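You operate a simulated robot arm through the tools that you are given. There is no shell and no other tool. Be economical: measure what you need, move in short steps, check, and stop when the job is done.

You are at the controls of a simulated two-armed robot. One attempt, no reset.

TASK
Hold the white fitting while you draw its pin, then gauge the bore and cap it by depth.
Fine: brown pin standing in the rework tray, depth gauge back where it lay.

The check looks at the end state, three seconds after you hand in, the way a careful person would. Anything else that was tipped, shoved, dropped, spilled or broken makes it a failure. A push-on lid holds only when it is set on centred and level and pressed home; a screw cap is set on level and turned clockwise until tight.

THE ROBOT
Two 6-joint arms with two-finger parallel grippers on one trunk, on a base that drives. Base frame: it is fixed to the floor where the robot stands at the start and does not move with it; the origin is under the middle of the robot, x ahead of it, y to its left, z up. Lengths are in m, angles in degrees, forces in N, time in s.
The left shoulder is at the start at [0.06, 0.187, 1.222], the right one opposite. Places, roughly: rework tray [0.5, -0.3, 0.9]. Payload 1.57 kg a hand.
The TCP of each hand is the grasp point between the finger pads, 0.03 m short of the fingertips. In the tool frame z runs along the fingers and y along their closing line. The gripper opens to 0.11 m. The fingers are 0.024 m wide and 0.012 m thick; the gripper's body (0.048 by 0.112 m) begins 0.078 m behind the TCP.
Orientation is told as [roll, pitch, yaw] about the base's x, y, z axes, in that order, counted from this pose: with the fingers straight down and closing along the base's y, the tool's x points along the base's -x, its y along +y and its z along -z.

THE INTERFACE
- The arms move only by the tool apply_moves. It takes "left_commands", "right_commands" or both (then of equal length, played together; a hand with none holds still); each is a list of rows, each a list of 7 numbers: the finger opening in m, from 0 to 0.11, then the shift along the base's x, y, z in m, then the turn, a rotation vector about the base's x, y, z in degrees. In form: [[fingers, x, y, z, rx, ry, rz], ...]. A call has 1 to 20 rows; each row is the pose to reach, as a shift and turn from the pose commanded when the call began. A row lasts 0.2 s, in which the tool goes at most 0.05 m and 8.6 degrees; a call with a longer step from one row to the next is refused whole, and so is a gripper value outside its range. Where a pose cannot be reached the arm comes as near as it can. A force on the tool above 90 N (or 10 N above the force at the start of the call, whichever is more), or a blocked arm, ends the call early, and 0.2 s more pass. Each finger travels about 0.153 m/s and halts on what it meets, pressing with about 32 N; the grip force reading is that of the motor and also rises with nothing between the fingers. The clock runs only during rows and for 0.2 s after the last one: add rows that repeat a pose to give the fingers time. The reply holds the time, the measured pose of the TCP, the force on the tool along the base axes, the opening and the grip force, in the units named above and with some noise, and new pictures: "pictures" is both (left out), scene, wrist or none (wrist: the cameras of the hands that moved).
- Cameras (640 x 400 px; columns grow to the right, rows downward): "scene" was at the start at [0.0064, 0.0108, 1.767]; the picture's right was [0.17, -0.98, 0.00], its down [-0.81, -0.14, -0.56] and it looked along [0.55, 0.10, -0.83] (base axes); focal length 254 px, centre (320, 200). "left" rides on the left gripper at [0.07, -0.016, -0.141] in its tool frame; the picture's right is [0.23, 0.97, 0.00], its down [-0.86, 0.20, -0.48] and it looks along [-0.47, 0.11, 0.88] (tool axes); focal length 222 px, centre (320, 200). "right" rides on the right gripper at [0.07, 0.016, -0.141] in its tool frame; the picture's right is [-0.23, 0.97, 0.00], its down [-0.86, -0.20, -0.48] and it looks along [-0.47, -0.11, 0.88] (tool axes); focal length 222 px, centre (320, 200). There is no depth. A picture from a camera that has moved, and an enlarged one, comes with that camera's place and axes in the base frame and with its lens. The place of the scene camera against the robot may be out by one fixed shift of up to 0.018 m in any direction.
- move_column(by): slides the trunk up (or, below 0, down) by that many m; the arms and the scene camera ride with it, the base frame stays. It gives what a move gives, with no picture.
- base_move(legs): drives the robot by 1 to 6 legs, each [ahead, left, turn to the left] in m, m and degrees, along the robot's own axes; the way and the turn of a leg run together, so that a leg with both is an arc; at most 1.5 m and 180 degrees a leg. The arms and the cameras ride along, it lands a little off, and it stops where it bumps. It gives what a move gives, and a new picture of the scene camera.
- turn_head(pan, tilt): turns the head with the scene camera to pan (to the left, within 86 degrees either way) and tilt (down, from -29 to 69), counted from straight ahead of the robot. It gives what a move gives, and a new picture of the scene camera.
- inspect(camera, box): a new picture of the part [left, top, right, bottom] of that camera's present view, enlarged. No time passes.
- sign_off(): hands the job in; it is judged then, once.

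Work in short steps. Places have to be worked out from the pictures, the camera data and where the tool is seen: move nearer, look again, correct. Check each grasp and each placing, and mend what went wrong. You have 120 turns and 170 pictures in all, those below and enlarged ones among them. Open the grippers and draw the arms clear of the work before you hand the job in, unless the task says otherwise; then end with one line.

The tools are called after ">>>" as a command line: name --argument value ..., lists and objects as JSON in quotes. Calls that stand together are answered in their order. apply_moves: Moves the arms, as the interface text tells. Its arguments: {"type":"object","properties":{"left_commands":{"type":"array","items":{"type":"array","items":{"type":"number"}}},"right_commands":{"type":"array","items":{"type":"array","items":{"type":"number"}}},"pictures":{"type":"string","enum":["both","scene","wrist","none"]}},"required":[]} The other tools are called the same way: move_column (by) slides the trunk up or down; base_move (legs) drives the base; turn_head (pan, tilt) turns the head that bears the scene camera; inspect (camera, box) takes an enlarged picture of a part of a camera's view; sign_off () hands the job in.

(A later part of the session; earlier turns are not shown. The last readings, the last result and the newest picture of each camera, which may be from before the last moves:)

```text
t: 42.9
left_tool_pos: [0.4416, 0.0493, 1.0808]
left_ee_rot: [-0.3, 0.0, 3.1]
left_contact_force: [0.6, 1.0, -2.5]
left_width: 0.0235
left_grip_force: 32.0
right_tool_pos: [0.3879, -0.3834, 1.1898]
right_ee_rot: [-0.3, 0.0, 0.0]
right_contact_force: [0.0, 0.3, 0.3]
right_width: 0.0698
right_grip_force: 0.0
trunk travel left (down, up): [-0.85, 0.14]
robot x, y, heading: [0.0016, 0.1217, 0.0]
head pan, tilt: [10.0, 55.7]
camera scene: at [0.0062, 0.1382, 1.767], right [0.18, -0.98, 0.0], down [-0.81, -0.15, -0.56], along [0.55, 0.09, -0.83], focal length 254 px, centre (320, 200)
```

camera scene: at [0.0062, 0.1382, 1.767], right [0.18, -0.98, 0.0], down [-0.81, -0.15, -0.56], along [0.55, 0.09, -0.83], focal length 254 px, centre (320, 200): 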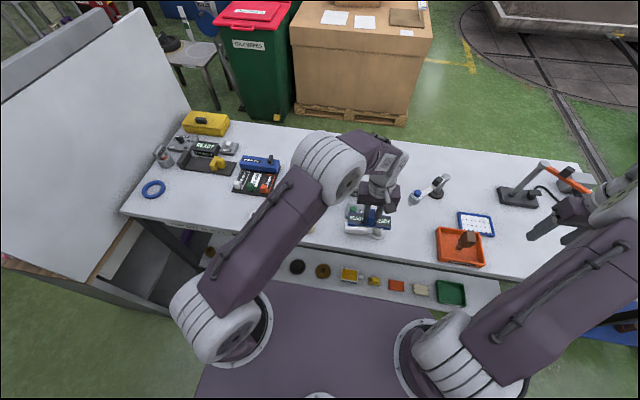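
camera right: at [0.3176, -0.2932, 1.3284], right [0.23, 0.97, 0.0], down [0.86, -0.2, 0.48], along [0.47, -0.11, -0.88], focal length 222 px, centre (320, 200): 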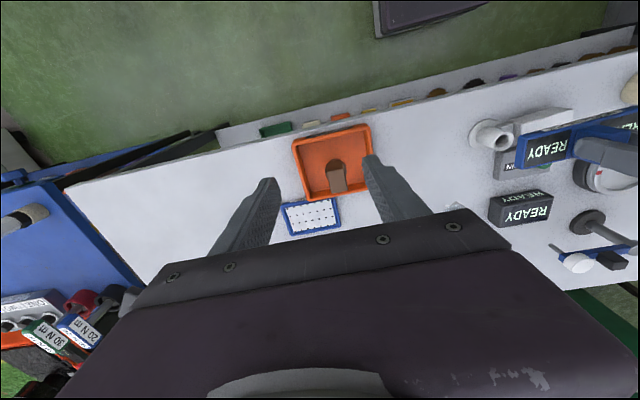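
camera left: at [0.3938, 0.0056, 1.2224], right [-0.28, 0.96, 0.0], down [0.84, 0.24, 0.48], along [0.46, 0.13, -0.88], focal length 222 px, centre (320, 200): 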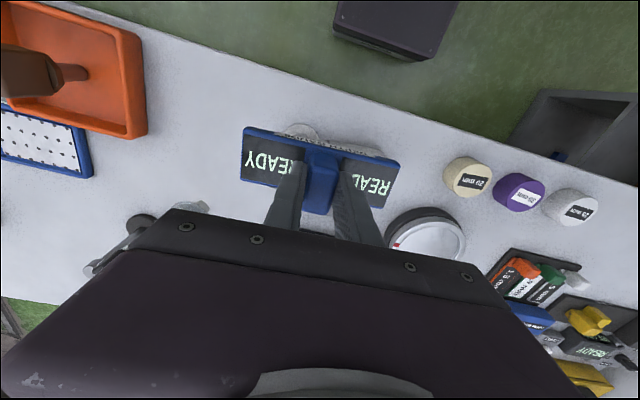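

Now move the gauge over the bore and verify.

>>> apply_moves --left_commands '[[0.01, 0.02, -0.025, -0.01, 0, 0, 0], [0.01, 0.0395, -0.0515, -0.025, 0, 0, 0], [0.01, 0.0395, -0.0515, -0.045, 0, 0, 0], [0.01, 0.0395, -0.0515, -0.045, 0, 0, 0]]' --pictures "none"

>>> inspect --camera "scene" --box '[310, 160, 450, 260]'

>>> inspect --camera "right" --box '[440, 60, 640, 260]'

>>> inspect --camera "left" --box '[220, 90, 440, 240]'

```text
t: 43.9
left_tool_pos: [0.4813, -0.0079, 1.0344]
left_ee_rot: [0.0, 0.0, 3.1]
left_contact_force: [-0.2, -0.8, -2.2]
left_width: 0.0236
left_grip_force: 31.7
right_tool_pos: [0.3876, -0.3892, 1.1883]
right_ee_rot: [0.1, 0.0, 0.1]
right_contact_force: [-0.7, -0.3, -0.7]
right_width: 0.07
right_grip_force: 0.1
trunk travel left (down, up): [-0.85, 0.14]
robot x, y, heading: [-0.0028, 0.1206, 0.1]
head pan, tilt: [10.0, 55.7]
```

```text
4.00 times, centred on (380, 210) of scene
camera zoom: at [0.006, 0.1305, 1.767], right [0.17, -0.98, 0.0], down [-0.81, -0.14, -0.56], along [0.55, 0.1, -0.83], focal length 1015 px, centre (80, 160)
```

zoom: 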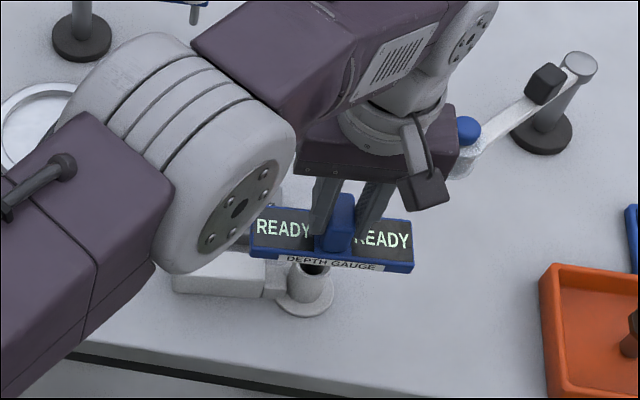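

```text
2.00 times, centred on (540, 160) of right
camera zoom: at [0.3171, -0.3722, 1.3289], right [0.23, 0.97, 0.0], down [0.86, -0.2, 0.48], along [0.47, -0.11, -0.88], focal length 444 px, centre (-120, 280)
```

zoom: 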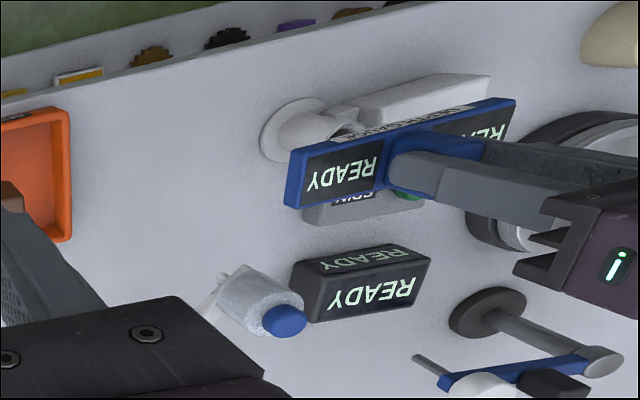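

```text
2.67 times, centred on (330, 165) of left
camera zoom: at [0.4129, -0.0253, 1.177], right [-0.28, 0.96, 0.0], down [0.84, 0.24, 0.48], along [0.46, 0.13, -0.88], focal length 592 px, centre (293, 293)
```

zoom: 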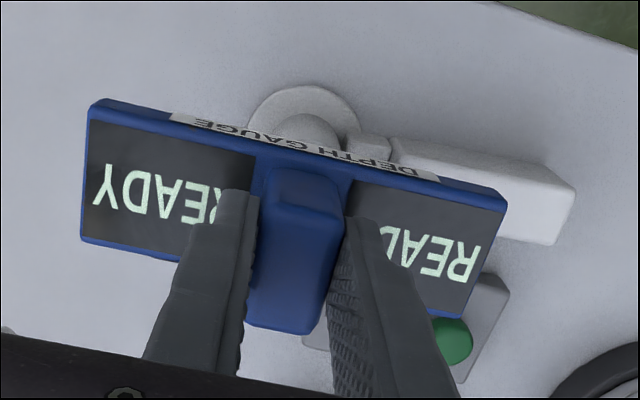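

Bore centre ≈[0.482, −0.001]; shift +7 mm in y and lower toward the rim (expected contact at TCP ≈0.996).

>>> apply_moves --left_commands '[[0.01, 0, 0.007, 0, 0, 0, 0], [0.01, 0, 0.007, -0.015, 0, 0, 0], [0.01, 0, 0.007, -0.028, 0, 0, 0], [0.01, 0, 0.007, -0.033, 0, 0, 0]]' --pictures "none"

>>> inspect --camera "scene" --box '[310, 160, 450, 260]'

```text
t: 44.9
left_tool_pos: [0.4819, -0.0009, 1.0012]
left_ee_rot: [0.0, -0.1, 3.1]
left_contact_force: [-0.1, -0.1, -1.6]
left_width: 0.0235
left_grip_force: 32.4
right_tool_pos: [0.3877, -0.3894, 1.1875]
right_ee_rot: [0.0, -0.1, 0.1]
right_contact_force: [0.9, 0.0, -0.2]
right_width: 0.0703
right_grip_force: 0.0
trunk travel left (down, up): [-0.85, 0.14]
robot x, y, heading: [-0.0008, 0.1201, 0.3]
head pan, tilt: [10.0, 55.7]
```

```text
4.00 times, centred on (380, 210) of scene
camera zoom: at [0.0062, 0.1298, 1.767], right [0.17, -0.98, 0.0], down [-0.81, -0.14, -0.56], along [0.55, 0.1, -0.83], focal length 1015 px, centre (80, 160)
```

zoom: 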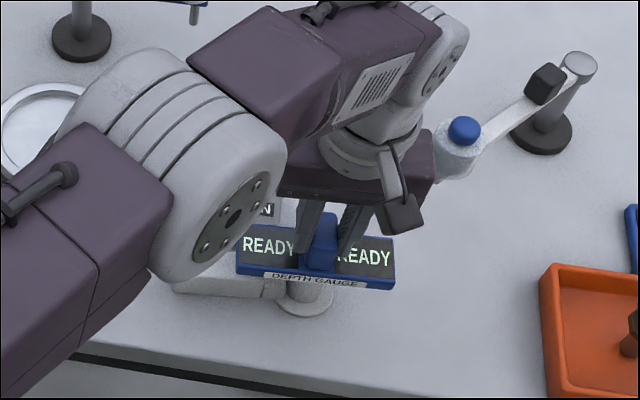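

Close to the rim; lower in 3 mm steps watching force.

>>> apply_moves --left_commands '[[0.01, 0, 0, -0.003, 0, 0, 0], [0.01, 0, 0, -0.006, 0, 0, 0], [0.01, 0, 0, -0.009, 0, 0, 0]]' --pictures "none"

>>> inspect --camera "left" --box '[220, 90, 440, 240]'

```text
t: 45.7
left_tool_pos: [0.4815, 0.0014, 0.9961]
left_ee_rot: [-0.2, -0.4, 3.1]
left_contact_force: [2.1, 1.6, 20.0]
left_width: 0.0233
left_grip_force: 32.1
right_tool_pos: [0.3863, -0.3869, 1.1896]
right_ee_rot: [-0.1, 0.0, 0.0]
right_contact_force: [-0.1, 0.4, -0.2]
right_width: 0.07
right_grip_force: 0.1
trunk travel left (down, up): [-0.85, 0.14]
robot x, y, heading: [-0.0054, 0.1196, -0.1]
head pan, tilt: [10.0, 55.7]
```

```text
2.67 times, centred on (330, 165) of left
camera zoom: at [0.4116, -0.0172, 1.1381], right [-0.28, 0.96, -0.01], down [0.84, 0.25, 0.48], along [0.47, 0.13, -0.88], focal length 592 px, centre (293, 293)
```

zoom: 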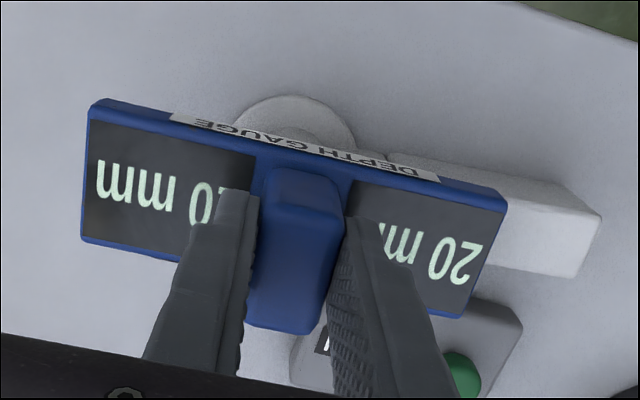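

The gauge reads 20 mm on contact (rim z≈0.938). I confirm the reading from the scene camera after settling a moment.

>>> apply_moves --left_commands '[[0.01, 0, 0, 0.001, 0, 0, 0], [0.01, 0, 0, 0.001, 0, 0, 0], [0.01, 0, 0, 0.001, 0, 0, 0]]' --pictures "none"

>>> inspect --camera "scene" --box '[340, 180, 440, 250]'

```text
t: 46.5
left_tool_pos: [0.4803, 0.0008, 0.9948]
left_ee_rot: [0.0, -0.2, 3.1]
left_contact_force: [7.7, -0.5, 22.1]
left_width: 0.0239
left_grip_force: 32.5
right_tool_pos: [0.3878, -0.388, 1.1884]
right_ee_rot: [0.0, -0.2, 0.1]
right_contact_force: [0.8, 0.6, 0.5]
right_width: 0.0701
right_grip_force: 0.0
trunk travel left (down, up): [-0.85, 0.14]
robot x, y, heading: [0.0032, 0.1174, -0.0]
head pan, tilt: [10.0, 55.7]
```

```text
5.71 times, centred on (390, 215) of scene
camera zoom: at [0.0046, 0.131, 1.7671], right [0.17, -0.98, 0.0], down [-0.81, -0.14, -0.56], along [0.56, 0.1, -0.83], focal length 1449 px, centre (-80, 114)
```

zoom: 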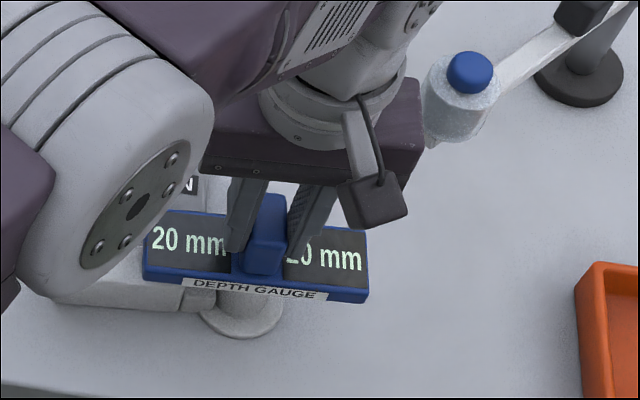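

20 mm confirmed. Lift the gauge and carry it back to its place ([0.4797, 0.6337], yaw 3).

>>> apply_moves --left_commands '[[0.01, 0, 0, 0.02, 0, 0, 0], [0.01, 0, 0, 0.05, 0, 0, 0], [0.01, 0, 0, 0.085, 0, 0, 0], [0.01, 0, 0.04, 0.085, 0, 0, 0], [0.01, 0, 0.085, 0.085, 0, 0, 0], [0.01, 0, 0.13, 0.085, 0, 0, 0], [0.01, 0, 0.175, 0.085, 0, 0, 0], [0.01, 0, 0.22, 0.085, 0, 0, 0], [0.01, 0, 0.265, 0.085, 0, 0, 0], [0.01, 0, 0.31, 0.085, 0, 0, 0], [0.01, 0, 0.355, 0.085, 0, 0, 0], [0.01, 0, 0.4, 0.085, 0, 0, 0], [0.01, 0, 0.445, 0.085, 0, 0, 0], [0.01, 0, 0.49, 0.085, 0, 0, 0], [0.01, 0, 0.535, 0.085, 0, 0, 0], [0.01, 0, 0.58, 0.085, 0, 0, 0], [0.01, -0.001, 0.61, 0.085, 0, 0, 0], [0.01, -0.001, 0.632, 0.07, 0, 0, 0], [0.01, -0.001, 0.632, 0.04, 0, 0, 0], [0.01, -0.001, 0.632, 0.01, 0, 0, 0]]'

>>> inspect --camera "scene" --box '[160, 130, 320, 240]'

```text
t: 50.7
left_tool_pos: [0.481, 0.6326, 1.0043]
left_ee_rot: [0.0, 0.0, 3.1]
left_contact_force: [-0.5, -0.4, -1.9]
left_width: 0.0234
left_grip_force: 31.9
right_tool_pos: [0.3889, -0.3874, 1.1878]
right_ee_rot: [0.1, -0.1, 0.1]
right_contact_force: [0.5, -0.2, -0.9]
right_width: 0.0701
right_grip_force: 0.1
trunk travel left (down, up): [-0.85, 0.14]
robot x, y, heading: [-0.0006, 0.1188, 0.0]
head pan, tilt: [10.0, 55.7]
camera scene: at [0.007, 0.131, 1.7671], right [0.17, -0.98, 0.0], down [-0.81, -0.14, -0.56], along [0.55, 0.1, -0.83], focal length 254 px, centre (320, 200)
camera left: at [0.4116, 0.6138, 1.1462], right [-0.28, 0.96, 0.0], down [0.84, 0.25, 0.48], along [0.46, 0.13, -0.88], focal length 222 px, centre (320, 200)
```

scene: 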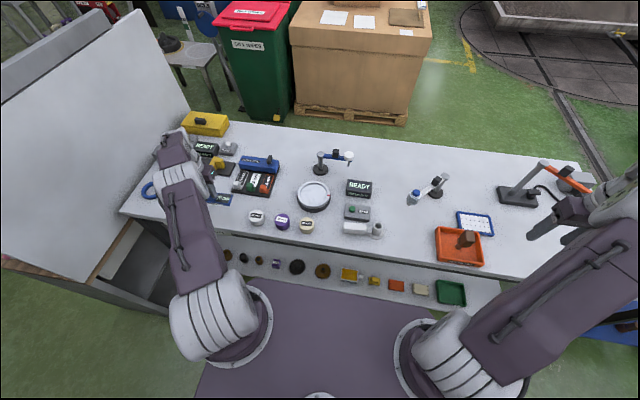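
left: 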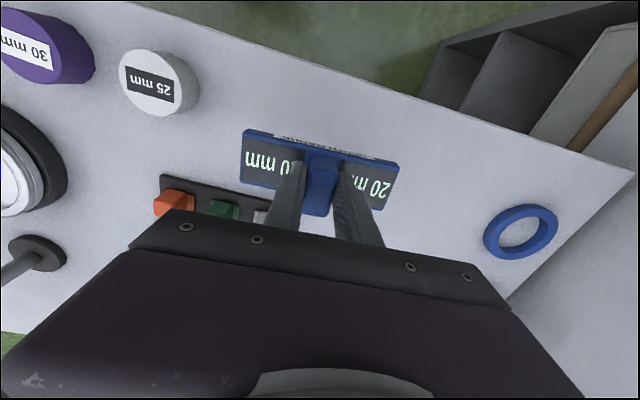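

```text
3.64 times, centred on (240, 185) of scene
camera zoom: at [0.007, 0.131, 1.7671], right [0.17, -0.98, 0.0], down [-0.81, -0.14, -0.56], along [0.55, 0.1, -0.83], focal length 922 px, centre (611, 254)
```

zoom: 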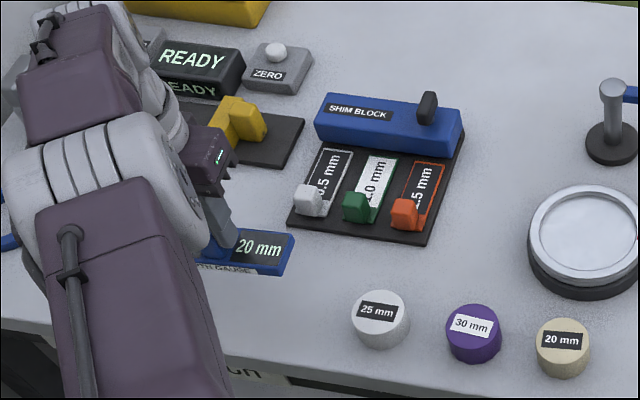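

Over its home spot; lower to just above the table, then touch down gently.

>>> apply_moves --left_commands '[[0.01, -0.001, 0.001, -0.03, 0, 0, 0], [0.01, -0.001, 0.001, -0.055, 0, 0, 0], [0.01, -0.001, 0.001, -0.062, 0, 0, 0], [0.01, -0.001, 0.001, -0.065, 0, 0, 0]]' --pictures "none"

```text
t: 51.7
left_tool_pos: [0.4731, 0.6292, 0.9454]
left_ee_rot: [0.0, -0.1, 3.1]
left_contact_force: [0.5, -0.2, -2.0]
left_width: 0.0235
left_grip_force: 32.0
left hand out of reach, approached as far as the arm can: row 2, 3, 4
right_tool_pos: [0.3884, -0.3871, 1.1875]
right_ee_rot: [0.1, 0.0, 0.1]
right_contact_force: [0.5, 0.0, -0.2]
right_width: 0.07
right_grip_force: 0.0
trunk travel left (down, up): [-0.85, 0.14]
robot x, y, heading: [-0.0008, 0.1194, 0.2]
head pan, tilt: [10.0, 55.7]
```

Marginally out of reach; raise, shift the base 0.06 m left, and retry.

>>> apply_moves --left_commands '[[0.01, 0, 0, 0.03, 0, 0, 0], [0.01, 0, -0.02, 0.06, 0, 0, 0], [0.01, 0, -0.04, 0.08, 0, 0, 0], [0.01, 0, -0.05, 0.08, 0, 0, 0]]' --pictures "none"

>>> base_move --legs '[[0, 0.06, 0]]'

```text
t: 52.7
left_tool_pos: [0.4721, 0.5786, 1.0249]
left_ee_rot: [0.0, 0.0, 3.1]
left_contact_force: [-1.3, 0.9, -1.2]
left_width: 0.0236
left_grip_force: 31.7
right_tool_pos: [0.3871, -0.3889, 1.1878]
right_ee_rot: [0.1, -0.1, 0.1]
right_contact_force: [1.1, 0.5, 0.3]
right_width: 0.07
right_grip_force: 0.0
trunk travel left (down, up): [-0.85, 0.14]
robot x, y, heading: [-0.0009, 0.1193, -0.1]
head pan, tilt: [10.0, 55.7]
```

```text
t: 53.7
left_tool_pos: [0.4724, 0.6295, 1.0271]
left_ee_rot: [0.3, -0.1, 3.0]
left_contact_force: [-0.6, -1.0, -1.8]
left_width: 0.0232
left_grip_force: 31.6
right_tool_pos: [0.3873, -0.3374, 1.1839]
right_ee_rot: [0.4, 0.0, -0.1]
right_contact_force: [1.4, -0.6, 0.0]
right_width: 0.0699
right_grip_force: 0.1
trunk travel left (down, up): [-0.85, 0.14]
robot x, y, heading: [-0.0001, 0.1795, 0.1]
head pan, tilt: [10.0, 55.7]
camera scene: at [0.0063, 0.1779, 1.7671], right [0.17, -0.98, -0.01], down [-0.81, -0.14, -0.56], along [0.55, 0.1, -0.83], focal length 254 px, centre (320, 200)
```

scene: 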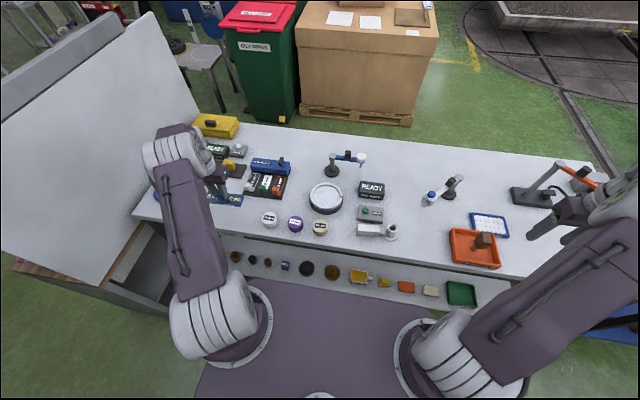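

Lower to z≈0.965 and read the settled pose.

>>> apply_moves --left_commands '[[0.01, 0.004, 0, -0.02, 0, 0, 0], [0.01, 0.0075, 0, -0.045, 0, 0, 0], [0.01, 0.0075, 0, -0.06, 0, 0, 0], [0.01, 0.0075, 0, -0.06, 0, 0, 0]]' --pictures "none"

```text
t: 54.7
left_tool_pos: [0.4801, 0.6373, 0.9631]
left_ee_rot: [-0.1, 0.0, 3.1]
left_contact_force: [-1.3, 0.2, -1.6]
left_width: 0.0234
left_grip_force: 31.8
right_tool_pos: [0.388, -0.33, 1.1881]
right_ee_rot: [0.0, 0.0, 0.0]
right_contact_force: [0.6, -0.7, 0.2]
right_width: 0.0701
right_grip_force: 0.1
trunk travel left (down, up): [-0.85, 0.14]
robot x, y, heading: [0.001, 0.1788, -0.0]
head pan, tilt: [10.0, 55.7]
```

Correct y by −3.5 mm and touch down.

>>> apply_moves --left_commands '[[0.01, 0, -0.0035, 0, 0, 0, 0], [0.01, 0, -0.0035, -0.015, 0, 0, 0], [0.01, 0, -0.0035, -0.021, 0, 0, 0], [0.01, 0, -0.0035, -0.024, 0, 0, 0], [0.01, 0, -0.0035, -0.024, 0, 0, 0]]' --pictures "none"

```text
t: 55.9
left_tool_pos: [0.4807, 0.6329, 0.9404]
left_ee_rot: [0.0, 0.0, 2.9]
left_contact_force: [-0.2, 1.1, -2.2]
left_width: 0.0233
left_grip_force: 32.3
right_tool_pos: [0.3873, -0.3296, 1.1869]
right_ee_rot: [0.0, 0.0, 0.0]
right_contact_force: [-0.1, -0.2, -0.3]
right_width: 0.0702
right_grip_force: 0.0
trunk travel left (down, up): [-0.85, 0.14]
robot x, y, heading: [-0.0002, 0.1782, 0.1]
head pan, tilt: [10.0, 55.7]
```

>>> apply_moves --left_commands '[[0.01, 0, 0, -0.002, 0, 0, 0], [0.01, 0, 0, -0.003, 0, 0, 0], [0.01, 0, 0, -0.003, 0, 0, 0]]' --pictures "none"

```text
t: 56.7
left_tool_pos: [0.4804, 0.6335, 0.9387]
left_ee_rot: [0.2, -0.3, 3.0]
left_contact_force: [2.3, 3.5, 19.0]
left_width: 0.0236
left_grip_force: 31.8
right_tool_pos: [0.3861, -0.3307, 1.1877]
right_ee_rot: [0.0, -0.1, -0.1]
right_contact_force: [0.2, -0.4, 0.7]
right_width: 0.07
right_grip_force: 0.0
trunk travel left (down, up): [-0.85, 0.14]
robot x, y, heading: [-0.0011, 0.1785, 0.2]
head pan, tilt: [10.0, 55.7]
```

Gauge is on the table. Relieve, open, and rise.

>>> apply_moves --left_commands '[[0.01, 0, 0, 0.001, 0, 0, 0], [0.026, 0, 0, 0.001, 0, 0, 0], [0.035, 0, 0, 0.001, 0, 0, 0], [0.05, 0, 0, 0.001, 0, 0, 0], [0.06, 0, 0, 0.001, 0, 0, 0], [0.06, 0, 0, 0.03, 0, 0, 0], [0.06, -0.01, -0.02, 0.07, 0, 0, 0], [0.06, -0.04, -0.06, 0.1, 0, 0, 0], [0.06, -0.06, -0.1, 0.12, 0, 0, 0], [0.06, -0.07, -0.14, 0.12, 0, 0, 0]]'

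>>> inspect --camera "scene" --box '[150, 130, 350, 250]'

>>> inspect --camera "left" --box '[60, 80, 460, 240]'

```text
refused: row 8 steps farther than a row can; nothing moved
```

```text
3.20 times, centred on (250, 190) of scene
camera zoom: at [0.0038, 0.1873, 1.7673], right [0.17, -0.98, 0.0], down [-0.81, -0.14, -0.56], along [0.56, 0.1, -0.83], focal length 812 px, centre (544, 232)
```

zoom: 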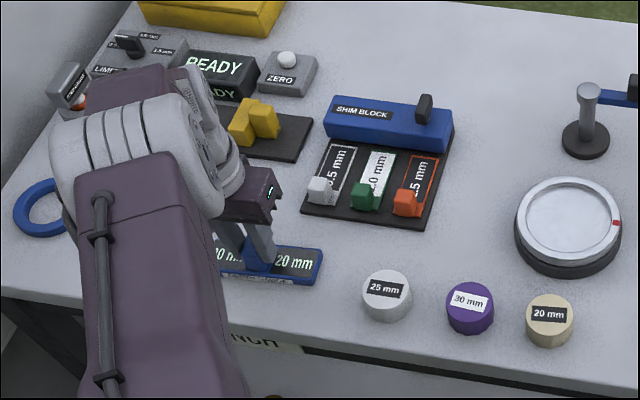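

```text
1.60 times, centred on (260, 160) of left
camera zoom: at [0.4105, 0.6142, 1.0813], right [-0.28, 0.96, 0.0], down [0.84, 0.24, 0.48], along [0.46, 0.14, -0.88], focal length 355 px, centre (416, 264)
```

zoom: 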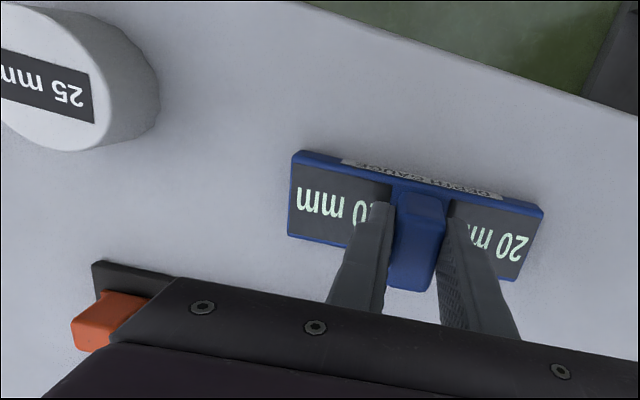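

Shorten steps; after release go toward the 20 mm cap (≈[0.463, 0.27]).

>>> apply_moves --left_commands '[[0.01, 0, 0, 0.001, 0, 0, 0], [0.026, 0, 0, 0.001, 0, 0, 0], [0.035, 0, 0, 0.001, 0, 0, 0], [0.05, 0, 0, 0.001, 0, 0, 0], [0.06, 0, 0, 0.001, 0, 0, 0], [0.06, 0, 0, 0.03, 0, 0, 0], [0.06, 0, 0, 0.07, 0, 0, 0], [0.06, -0.01, -0.02, 0.11, 0, 0, 0], [0.06, -0.02, -0.06, 0.12, 0, 0, 0], [0.06, -0.03, -0.1, 0.12, 0, 0, 0], [0.06, -0.04, -0.14, 0.12, 0, 0, 0], [0.07, -0.05, -0.18, 0.12, 0, 0, 0], [0.07, -0.06, -0.22, 0.12, 0, 0, 0], [0.07, -0.07, -0.26, 0.12, 0, 0, 0], [0.07, -0.07, -0.3, 0.12, 0, 0, 0], [0.07, -0.07, -0.34, 0.12, 0, 0, 0], [0.07, -0.07, -0.37, 0.12, 0, 0, 0]]'

>>> inspect --camera "scene" --box '[150, 130, 350, 250]'

>>> inspect --camera "left" --box '[220, 80, 420, 240]'

```text
t: 60.3
left_tool_pos: [0.4083, 0.2621, 1.0569]
left_ee_rot: [0.1, 0.0, 2.9]
left_contact_force: [0.4, -0.2, -0.6]
left_width: 0.0702
left_grip_force: 0.1
right_tool_pos: [0.3864, -0.3311, 1.1868]
right_ee_rot: [0.0, 0.0, -0.1]
right_contact_force: [0.1, -0.1, -0.3]
right_width: 0.0701
right_grip_force: 0.0
trunk travel left (down, up): [-0.85, 0.14]
robot x, y, heading: [0.0008, 0.1782, -0.0]
head pan, tilt: [10.0, 55.7]
camera scene: at [0.0058, 0.1877, 1.7671], right [0.17, -0.98, 0.0], down [-0.81, -0.14, -0.56], along [0.55, 0.1, -0.83], focal length 254 px, centre (320, 200)
camera left: at [0.3411, 0.2423, 1.199], right [-0.28, 0.96, 0.0], down [0.84, 0.24, 0.48], along [0.46, 0.13, -0.88], focal length 222 px, centre (320, 200)
```

scene: 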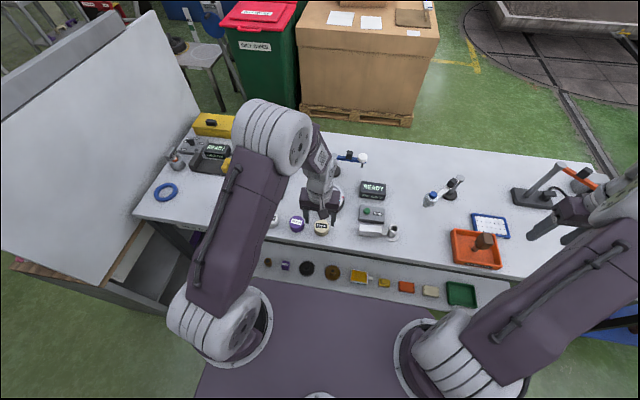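
left: 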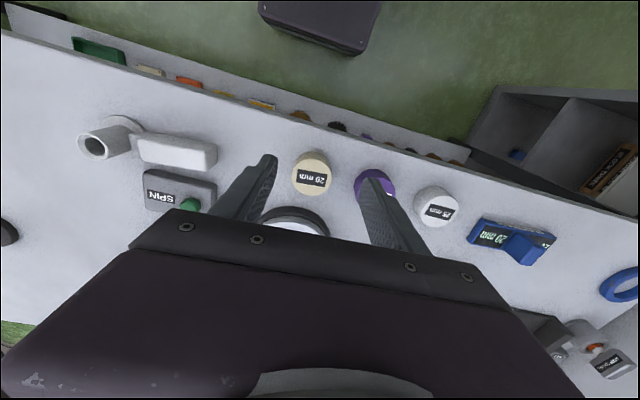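

```text
3.20 times, centred on (250, 190) of scene
camera zoom: at [0.0058, 0.1877, 1.7671], right [0.17, -0.98, 0.0], down [-0.81, -0.14, -0.56], along [0.55, 0.1, -0.83], focal length 812 px, centre (544, 232)
```

zoom: 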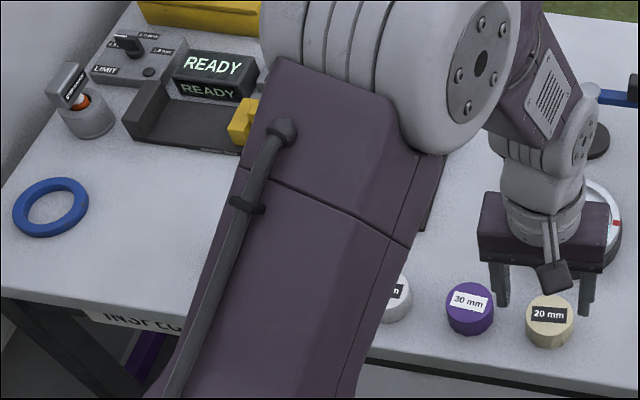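

```text
2.50 times, centred on (320, 160) of left
camera zoom: at [0.3411, 0.2423, 1.199], right [-0.28, 0.96, 0.0], down [0.84, 0.24, 0.48], along [0.46, 0.13, -0.88], focal length 555 px, centre (320, 300)
```

zoom: 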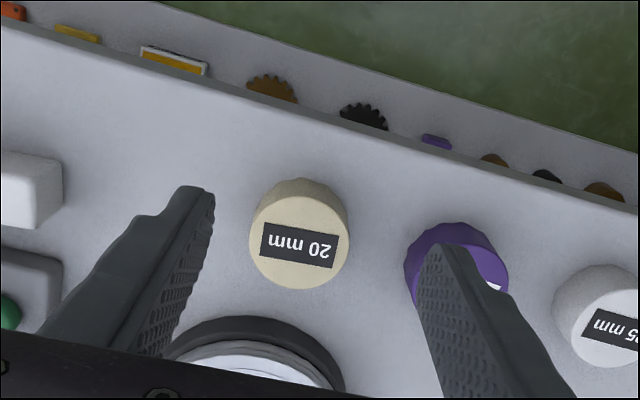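

The gauge lies where it was. Inspect the cap rim and tube for a thread (push-on vs screw).

>>> inspect --camera "left" --box '[280, 130, 350, 190]'

>>> inspect --camera "left" --box '[60, 100, 140, 170]'

>>> inspect --camera "scene" --box '[370, 210, 420, 250]'

```text
6.67 times, centred on (315, 160) of left
camera zoom: at [0.3411, 0.2423, 1.199], right [-0.28, 0.96, 0.0], down [0.84, 0.24, 0.48], along [0.46, 0.13, -0.88], focal length 1481 px, centre (353, 467)
```

zoom: 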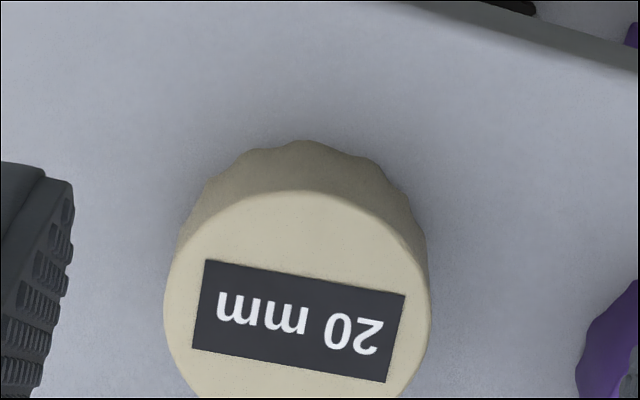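

```text
5.71 times, centred on (100, 135) of left
camera zoom: at [0.3411, 0.2423, 1.199], right [-0.28, 0.96, 0.0], down [0.84, 0.24, 0.48], along [0.46, 0.13, -0.88], focal length 1269 px, centre (1577, 571)
```

zoom: 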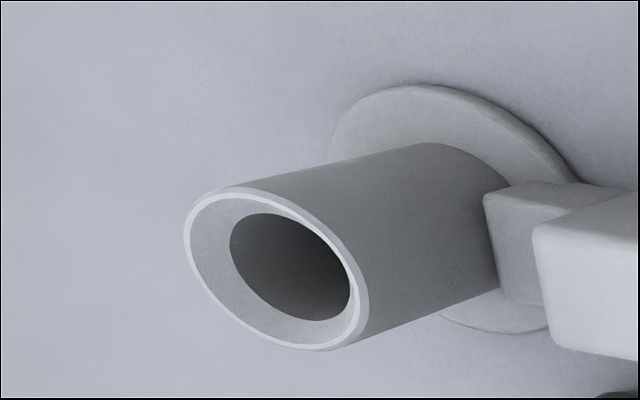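

```text
10.00 times, centred on (395, 230) of scene
camera zoom: at [0.0058, 0.1877, 1.7671], right [0.17, -0.98, 0.0], down [-0.81, -0.14, -0.56], along [0.55, 0.1, -0.83], focal length 2536 px, centre (-430, -100)
```

zoom: 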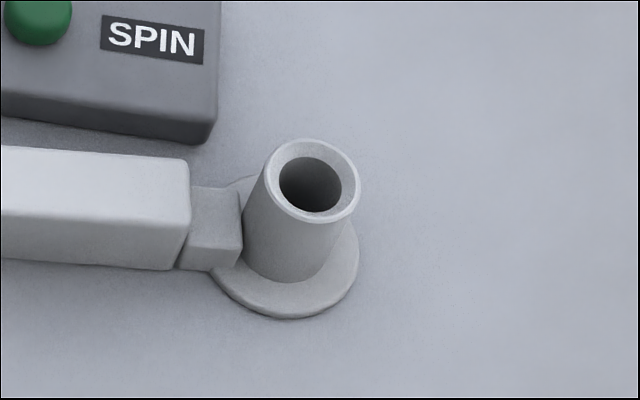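

The tube is smooth with a chamfer: a push-on cap. Cap centre ≈[0.460, 0.264], Ø≈0.055, top ≈0.912. Move over it and check.

>>> apply_moves --left_commands '[[0.076, 0.03, 0.001, 0, 0, 0, 0], [0.076, 0.052, 0.002, -0.02, 0, 0, 0], [0.076, 0.052, 0.002, -0.06, 0, 0, 0], [0.076, 0.052, 0.002, -0.09, 0, 0, 0], [0.076, 0.052, 0.002, -0.09, 0, 0, 0]]' --pictures "none"

>>> inspect --camera "left" --box '[220, 80, 420, 240]'

```text
t: 61.5
left_tool_pos: [0.4633, 0.2638, 0.967]
left_ee_rot: [0.0, -0.1, 2.9]
left_contact_force: [0.8, -0.5, -0.2]
left_width: 0.0761
left_grip_force: 0.0
right_tool_pos: [0.3869, -0.3307, 1.1888]
right_ee_rot: [0.1, 0.0, 0.0]
right_contact_force: [0.2, 0.5, 0.0]
right_width: 0.07
right_grip_force: 0.0
trunk travel left (down, up): [-0.85, 0.14]
robot x, y, heading: [-0.0022, 0.1764, 0.0]
head pan, tilt: [10.0, 55.7]
```

```text
2.50 times, centred on (320, 160) of left
camera zoom: at [0.3939, 0.2461, 1.1087], right [-0.28, 0.96, 0.0], down [0.84, 0.24, 0.48], along [0.46, 0.13, -0.88], focal length 555 px, centre (320, 300)
```

zoom: 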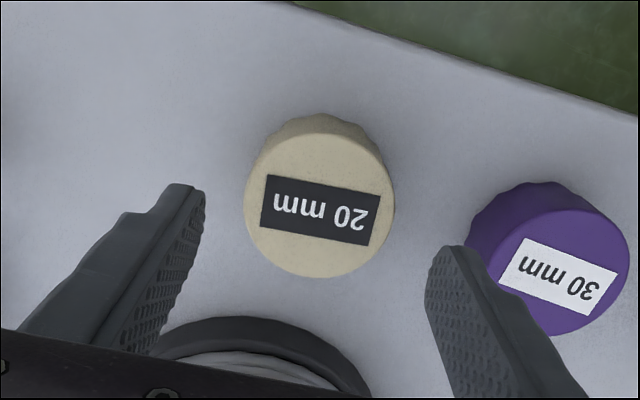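

Cap centre [0.459, 0.2636]; shift −4 mm in x, descend to TCP ≈0.918 and grip.

>>> apply_moves --left_commands '[[0.076, -0.004, 0, -0.015, 0, 0, 0], [0.076, -0.004, 0, -0.035, 0, 0, 0], [0.076, -0.004, 0, -0.049, 0, 0, 0], [0.076, -0.004, 0, -0.049, 0, 0, 0], [0.065, -0.004, 0, -0.049, 0, 0, 0], [0.055, -0.004, 0, -0.049, 0, 0, 0], [0.04, -0.004, 0, -0.049, 0, 0, 0], [0.04, -0.004, 0, -0.049, 0, 0, 0]]' --pictures "none"

>>> inspect --camera "left" --box '[220, 80, 420, 240]'

```text
t: 63.3
left_tool_pos: [0.4584, 0.265, 0.9183]
left_ee_rot: [0.0, 0.0, 3.0]
left_contact_force: [0.2, 0.2, 0.4]
left_width: 0.0545
left_grip_force: 32.0
right_tool_pos: [0.3871, -0.33, 1.1882]
right_ee_rot: [0.0, 0.0, 0.0]
right_contact_force: [0.0, 0.5, -0.7]
right_width: 0.07
right_grip_force: 0.0
trunk travel left (down, up): [-0.85, 0.14]
robot x, y, heading: [0.002, 0.1797, -0.1]
head pan, tilt: [10.0, 55.7]
```

```text
2.50 times, centred on (320, 160) of left
camera zoom: at [0.3901, 0.2466, 1.0605], right [-0.28, 0.96, 0.0], down [0.84, 0.24, 0.48], along [0.46, 0.13, -0.88], focal length 555 px, centre (320, 300)
```

zoom: 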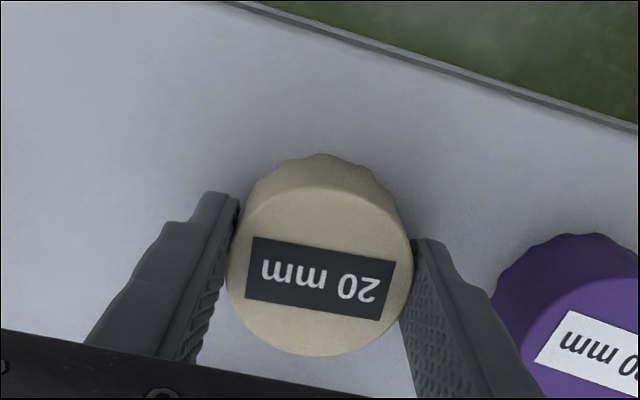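

Cap gripped and centred (0.0545). Lift, bring toward the fitting, then shift the base 0.08 m right.

>>> apply_moves --left_commands '[[0.04, 0, 0, 0.03, 0, 0, 0], [0.04, 0, 0, 0.07, 0, 0, 0], [0.04, 0, -0.02, 0.11, 0, 0, 0], [0.04, 0.005, -0.06, 0.13, 0, 0, 0], [0.04, 0.01, -0.1, 0.13, 0, 0, 0], [0.04, 0.01, -0.14, 0.13, 0, 0, 0]]' --pictures "none"

>>> base_move --legs '[[0, -0.08, 0]]'

```text
t: 64.7
left_tool_pos: [0.4682, 0.1232, 1.0484]
left_ee_rot: [0.1, -0.1, 3.0]
left_contact_force: [-0.3, 0.1, -0.4]
left_width: 0.0545
left_grip_force: 31.9
right_tool_pos: [0.3875, -0.3329, 1.1871]
right_ee_rot: [0.0, -0.1, 0.0]
right_contact_force: [-0.2, -0.1, -0.4]
right_width: 0.07
right_grip_force: 0.0
trunk travel left (down, up): [-0.85, 0.14]
robot x, y, heading: [-0.0044, 0.1792, 0.1]
head pan, tilt: [10.0, 55.7]
```

```text
t: 65.7
left_tool_pos: [0.4674, 0.0506, 1.0498]
left_ee_rot: [-0.3, 0.0, 3.1]
left_contact_force: [0.2, 0.4, -0.3]
left_width: 0.0546
left_grip_force: 32.1
right_tool_pos: [0.3893, -0.4037, 1.1899]
right_ee_rot: [-0.3, 0.0, 0.1]
right_contact_force: [-0.4, 0.9, 0.5]
right_width: 0.0697
right_grip_force: 0.1
trunk travel left (down, up): [-0.85, 0.14]
robot x, y, heading: [-0.001, 0.0984, 0.1]
head pan, tilt: [10.0, 55.7]
camera scene: at [0.006, 0.1173, 1.767], right [0.18, -0.98, 0.0], down [-0.81, -0.15, -0.56], along [0.55, 0.1, -0.83], focal length 254 px, centre (320, 200)
```

scene: 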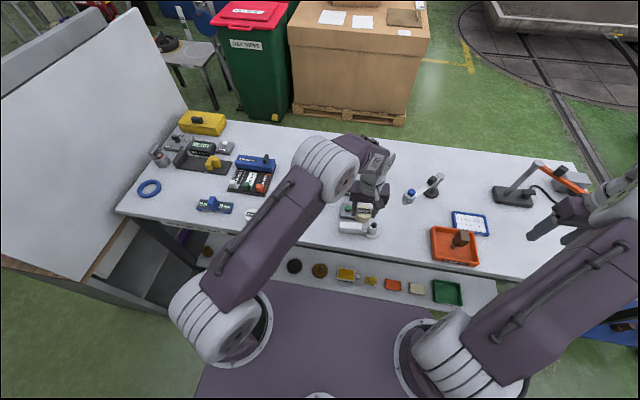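

Let the arm settle and view the tube from the left wrist camera and the scene for a precise fix.

>>> apply_moves --left_commands '[[0.04, 0, 0.012, 0, 0, 0, 0], [0.04, 0, 0.012, 0, 0, 0, 0]]' --pictures "none"

>>> inspect --camera "left" --box '[200, 80, 420, 240]'

>>> inspect --camera "scene" --box '[330, 190, 410, 250]'

>>> inspect --camera "right" --box '[480, 60, 640, 180]'

```text
t: 66.3
left_tool_pos: [0.4668, 0.0601, 1.0481]
left_ee_rot: [-0.2, 0.0, 3.1]
left_contact_force: [0.7, 0.0, -0.1]
left_width: 0.0544
left_grip_force: 32.0
right_tool_pos: [0.3883, -0.4067, 1.1894]
right_ee_rot: [-0.1, 0.0, 0.1]
right_contact_force: [0.2, 0.5, -0.2]
right_width: 0.07
right_grip_force: 0.0
trunk travel left (down, up): [-0.85, 0.14]
robot x, y, heading: [-0.002, 0.097, 0.2]
head pan, tilt: [10.0, 55.7]
```

```text
2.50 times, centred on (310, 160) of left
camera zoom: at [0.3994, 0.0426, 1.1907], right [-0.28, 0.96, 0.0], down [0.84, 0.25, 0.48], along [0.46, 0.13, -0.88], focal length 555 px, centre (345, 300)
```

zoom: 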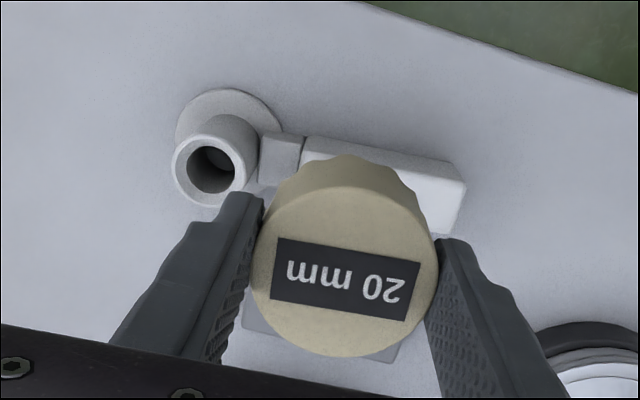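

```text
6.67 times, centred on (370, 220) of scene
camera zoom: at [0.006, 0.1134, 1.767], right [0.18, -0.98, 0.0], down [-0.81, -0.15, -0.56], along [0.55, 0.1, -0.83], focal length 1691 px, centre (-13, 67)
```

zoom: 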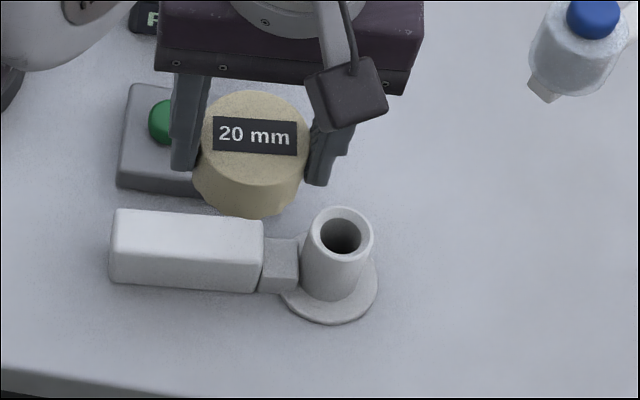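

```text
3.33 times, centred on (560, 120) of right
camera zoom: at [0.3176, -0.3898, 1.33], right [0.22, 0.97, 0.0], down [0.86, -0.2, 0.48], along [0.47, -0.11, -0.88], focal length 740 px, centre (-480, 467)
```

zoom: 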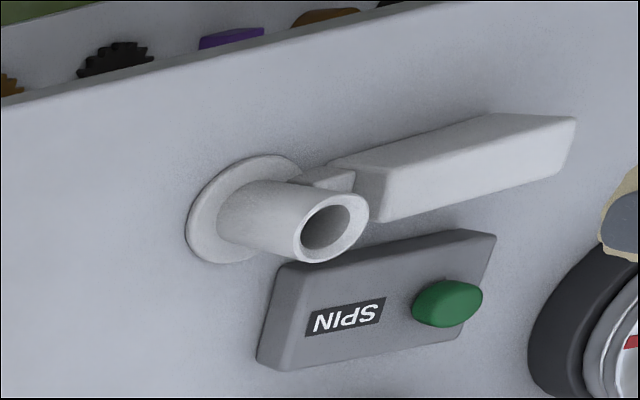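

Combined estimates give the tube axis ≈[0.4825, −0.001], rim 0.938. Move the cap to just above the rim (TCP z≈0.995) and check.

>>> apply_moves --left_commands '[[0.04, 0.008, -0.03, 0, 0, 0, 0], [0.04, 0.0157, -0.061, -0.01, 0, 0, 0], [0.04, 0.0157, -0.061, -0.04, 0, 0, 0], [0.04, 0.0157, -0.061, -0.053, 0, 0, 0], [0.04, 0.0157, -0.061, -0.053, 0, 0, 0], [0.04, 0.0157, -0.061, -0.053, 0, 0, 0]]' --pictures "none"

>>> inspect --camera "left" --box '[200, 80, 420, 240]'

>>> inspect --camera "scene" --box '[330, 190, 410, 250]'

>>> inspect --camera "right" --box '[480, 60, 640, 180]'

```text
t: 67.7
left_tool_pos: [0.4839, -0.0035, 0.9958]
left_ee_rot: [0.0, 0.0, 3.1]
left_contact_force: [0.4, 1.2, 0.0]
left_width: 0.0547
left_grip_force: 32.2
right_tool_pos: [0.3877, -0.4085, 1.187]
right_ee_rot: [0.0, 0.0, 0.1]
right_contact_force: [-0.7, -0.6, -0.8]
right_width: 0.0699
right_grip_force: 0.1
trunk travel left (down, up): [-0.85, 0.14]
robot x, y, heading: [-0.0008, 0.0991, 0.1]
head pan, tilt: [10.0, 55.7]
```

```text
2.50 times, centred on (310, 160) of left
camera zoom: at [0.4148, -0.022, 1.1376], right [-0.28, 0.96, 0.0], down [0.84, 0.25, 0.48], along [0.46, 0.13, -0.88], focal length 555 px, centre (345, 300)
```

zoom: 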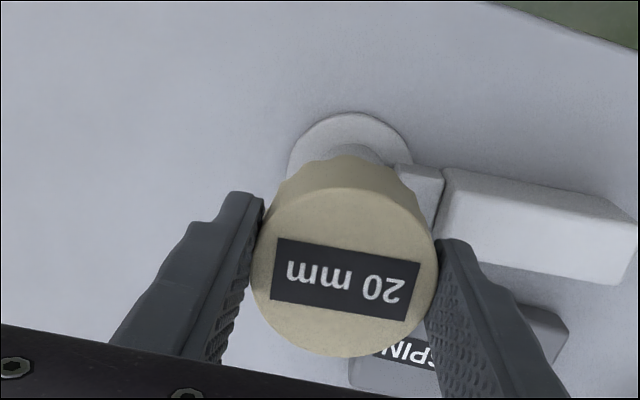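

```text
6.67 times, centred on (370, 220) of scene
camera zoom: at [0.0062, 0.1093, 1.767], right [0.18, -0.98, 0.0], down [-0.81, -0.14, -0.56], along [0.55, 0.1, -0.83], focal length 1691 px, centre (-13, 67)
```

zoom: 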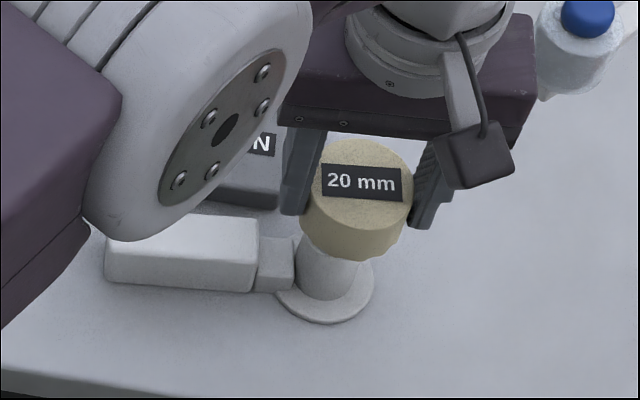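

```text
3.33 times, centred on (560, 120) of right
camera zoom: at [0.3176, -0.3932, 1.3287], right [0.23, 0.97, 0.0], down [0.86, -0.2, 0.48], along [0.47, -0.11, -0.88], focal length 740 px, centre (-480, 467)
```

zoom: 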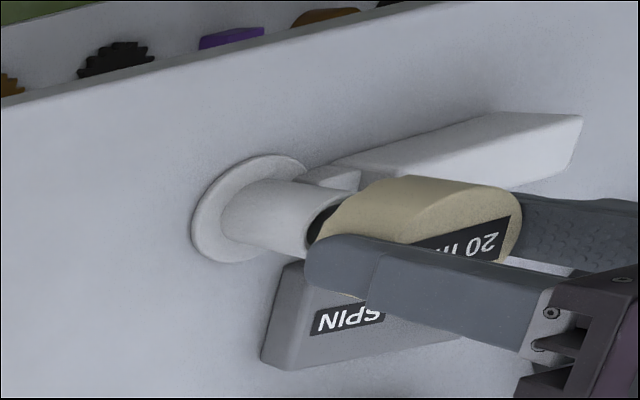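

Enlarge both views for precise centring.

>>> inspect --camera "scene" --box '[360, 204, 400, 234]'

>>> inspect --camera "left" --box '[290, 110, 390, 180]'

>>> inspect --camera "right" --box '[520, 95, 620, 165]'

```text
13.33 times, centred on (380, 219) of scene
camera zoom: at [0.0062, 0.1093, 1.767], right [0.18, -0.98, 0.0], down [-0.81, -0.14, -0.56], along [0.55, 0.1, -0.83], focal length 3382 px, centre (-480, -53)
```

zoom: 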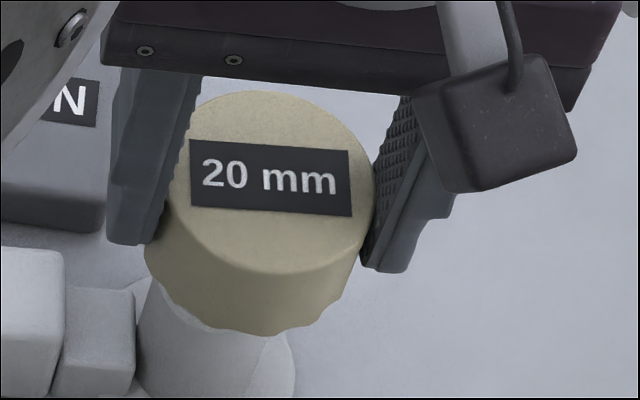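

```text
5.71 times, centred on (340, 145) of left
camera zoom: at [0.4148, -0.022, 1.1376], right [-0.28, 0.96, 0.0], down [0.84, 0.25, 0.48], along [0.46, 0.13, -0.88], focal length 1269 px, centre (206, 514)
```

zoom: 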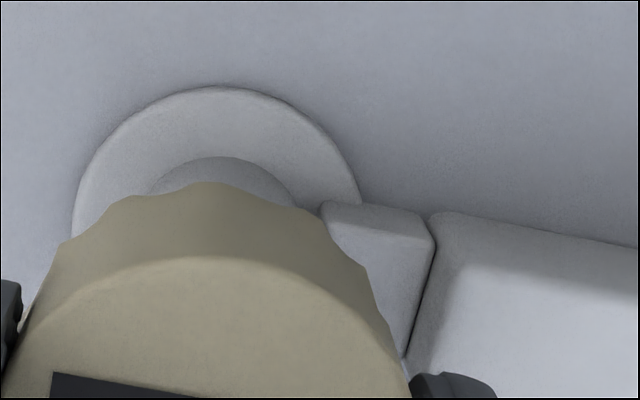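

```text
5.71 times, centred on (570, 130) of right
camera zoom: at [0.3176, -0.3932, 1.3287], right [0.23, 0.97, 0.0], down [0.86, -0.2, 0.48], along [0.47, -0.11, -0.88], focal length 1269 px, centre (-1109, 600)
```

zoom: 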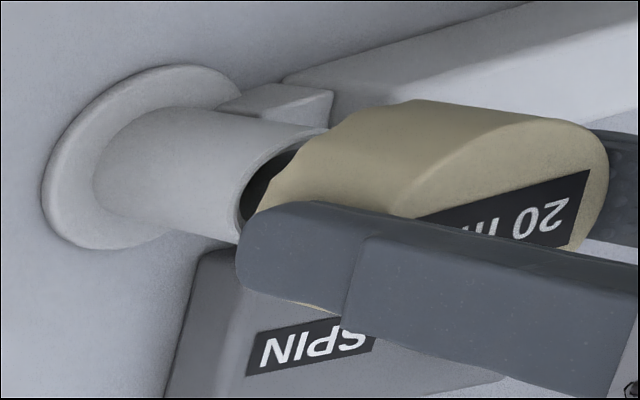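

Views agree: cap needs ≈ −1.5 mm in x and +2 mm in y. Apply and lower to the rim, watching force.

>>> apply_moves --left_commands '[[0.04, -0.0015, 0.0022, 0, 0, 0, 0], [0.04, -0.0015, 0.0022, -0.008, 0, 0, 0], [0.04, -0.0015, 0.0022, -0.014, 0, 0, 0], [0.04, -0.0015, 0.0022, -0.018, 0, 0, 0], [0.04, -0.0015, 0.0022, -0.021, 0, 0, 0]]' --pictures "none"

>>> inspect --camera "right" --box '[520, 95, 620, 165]'

```text
t: 68.9
left_tool_pos: [0.4826, -0.0009, 0.9755]
left_ee_rot: [-0.1, -0.1, 3.0]
left_contact_force: [0.9, -0.2, 0.0]
left_width: 0.0548
left_grip_force: 32.4
right_tool_pos: [0.3869, -0.4091, 1.1878]
right_ee_rot: [0.1, 0.0, 0.1]
right_contact_force: [-0.1, -0.7, -0.3]
right_width: 0.07
right_grip_force: 0.0
trunk travel left (down, up): [-0.85, 0.14]
robot x, y, heading: [0.0001, 0.1025, -0.1]
head pan, tilt: [10.0, 55.7]
```

```text
5.71 times, centred on (570, 130) of right
camera zoom: at [0.3176, -0.393, 1.3287], right [0.23, 0.97, 0.0], down [0.86, -0.2, 0.48], along [0.47, -0.11, -0.88], focal length 1269 px, centre (-1109, 600)
```

zoom: 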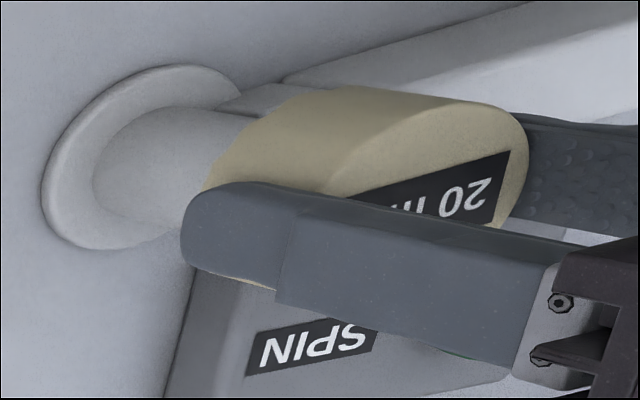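

Cap mouth is at rim level without contact. Continue down in 3 mm steps.

>>> apply_moves --left_commands '[[0.04, 0, 0, -0.003, 0, 0, 0], [0.04, 0, 0, -0.006, 0, 0, 0], [0.04, 0, 0, -0.008, 0, 0, 0]]' --pictures "none"

```text
t: 69.7
left_tool_pos: [0.4831, -0.0009, 0.9679]
left_ee_rot: [-0.1, -0.1, 3.1]
left_contact_force: [-0.8, 0.0, -0.7]
left_width: 0.0549
left_grip_force: 31.9
right_tool_pos: [0.3891, -0.409, 1.187]
right_ee_rot: [0.1, 0.1, 0.1]
right_contact_force: [0.5, -0.1, -0.1]
right_width: 0.07
right_grip_force: 0.1
trunk travel left (down, up): [-0.85, 0.14]
robot x, y, heading: [0.0006, 0.1, 0.1]
head pan, tilt: [10.0, 55.7]
```

Slipping over the tube freely. Continue.

>>> apply_moves --left_commands '[[0.04, 0, 0, -0.003, 0, 0, 0], [0.04, 0, 0, -0.006, 0, 0, 0], [0.04, 0, 0, -0.009, 0, 0, 0]]' --pictures "none"

>>> inspect --camera "right" --box '[520, 95, 620, 165]'

```text
t: 70.5
left_tool_pos: [0.4813, -0.0008, 0.9575]
left_ee_rot: [0.0, 0.0, 3.1]
left_contact_force: [-0.1, 1.5, 0.2]
left_width: 0.0544
left_grip_force: 32.2
right_tool_pos: [0.3881, -0.409, 1.1876]
right_ee_rot: [-0.1, 0.0, 0.0]
right_contact_force: [-0.6, 0.0, -1.1]
right_width: 0.0703
right_grip_force: 0.1
trunk travel left (down, up): [-0.85, 0.14]
robot x, y, heading: [-0.0007, 0.0996, 0.1]
head pan, tilt: [10.0, 55.7]
```

```text
5.71 times, centred on (570, 130) of right
camera zoom: at [0.3176, -0.393, 1.3287], right [0.23, 0.97, 0.0], down [0.86, -0.2, 0.48], along [0.47, -0.11, -0.88], focal length 1269 px, centre (-1109, 600)
```

zoom: 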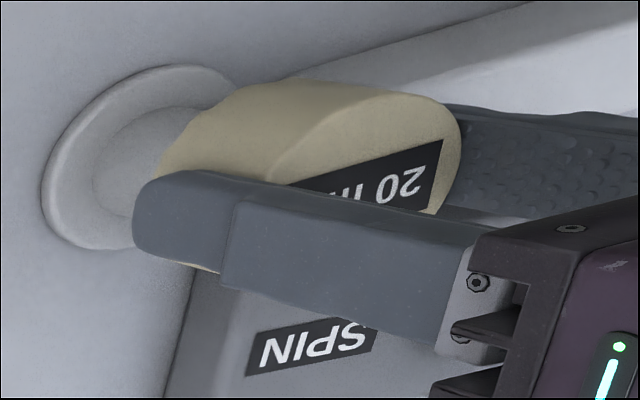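

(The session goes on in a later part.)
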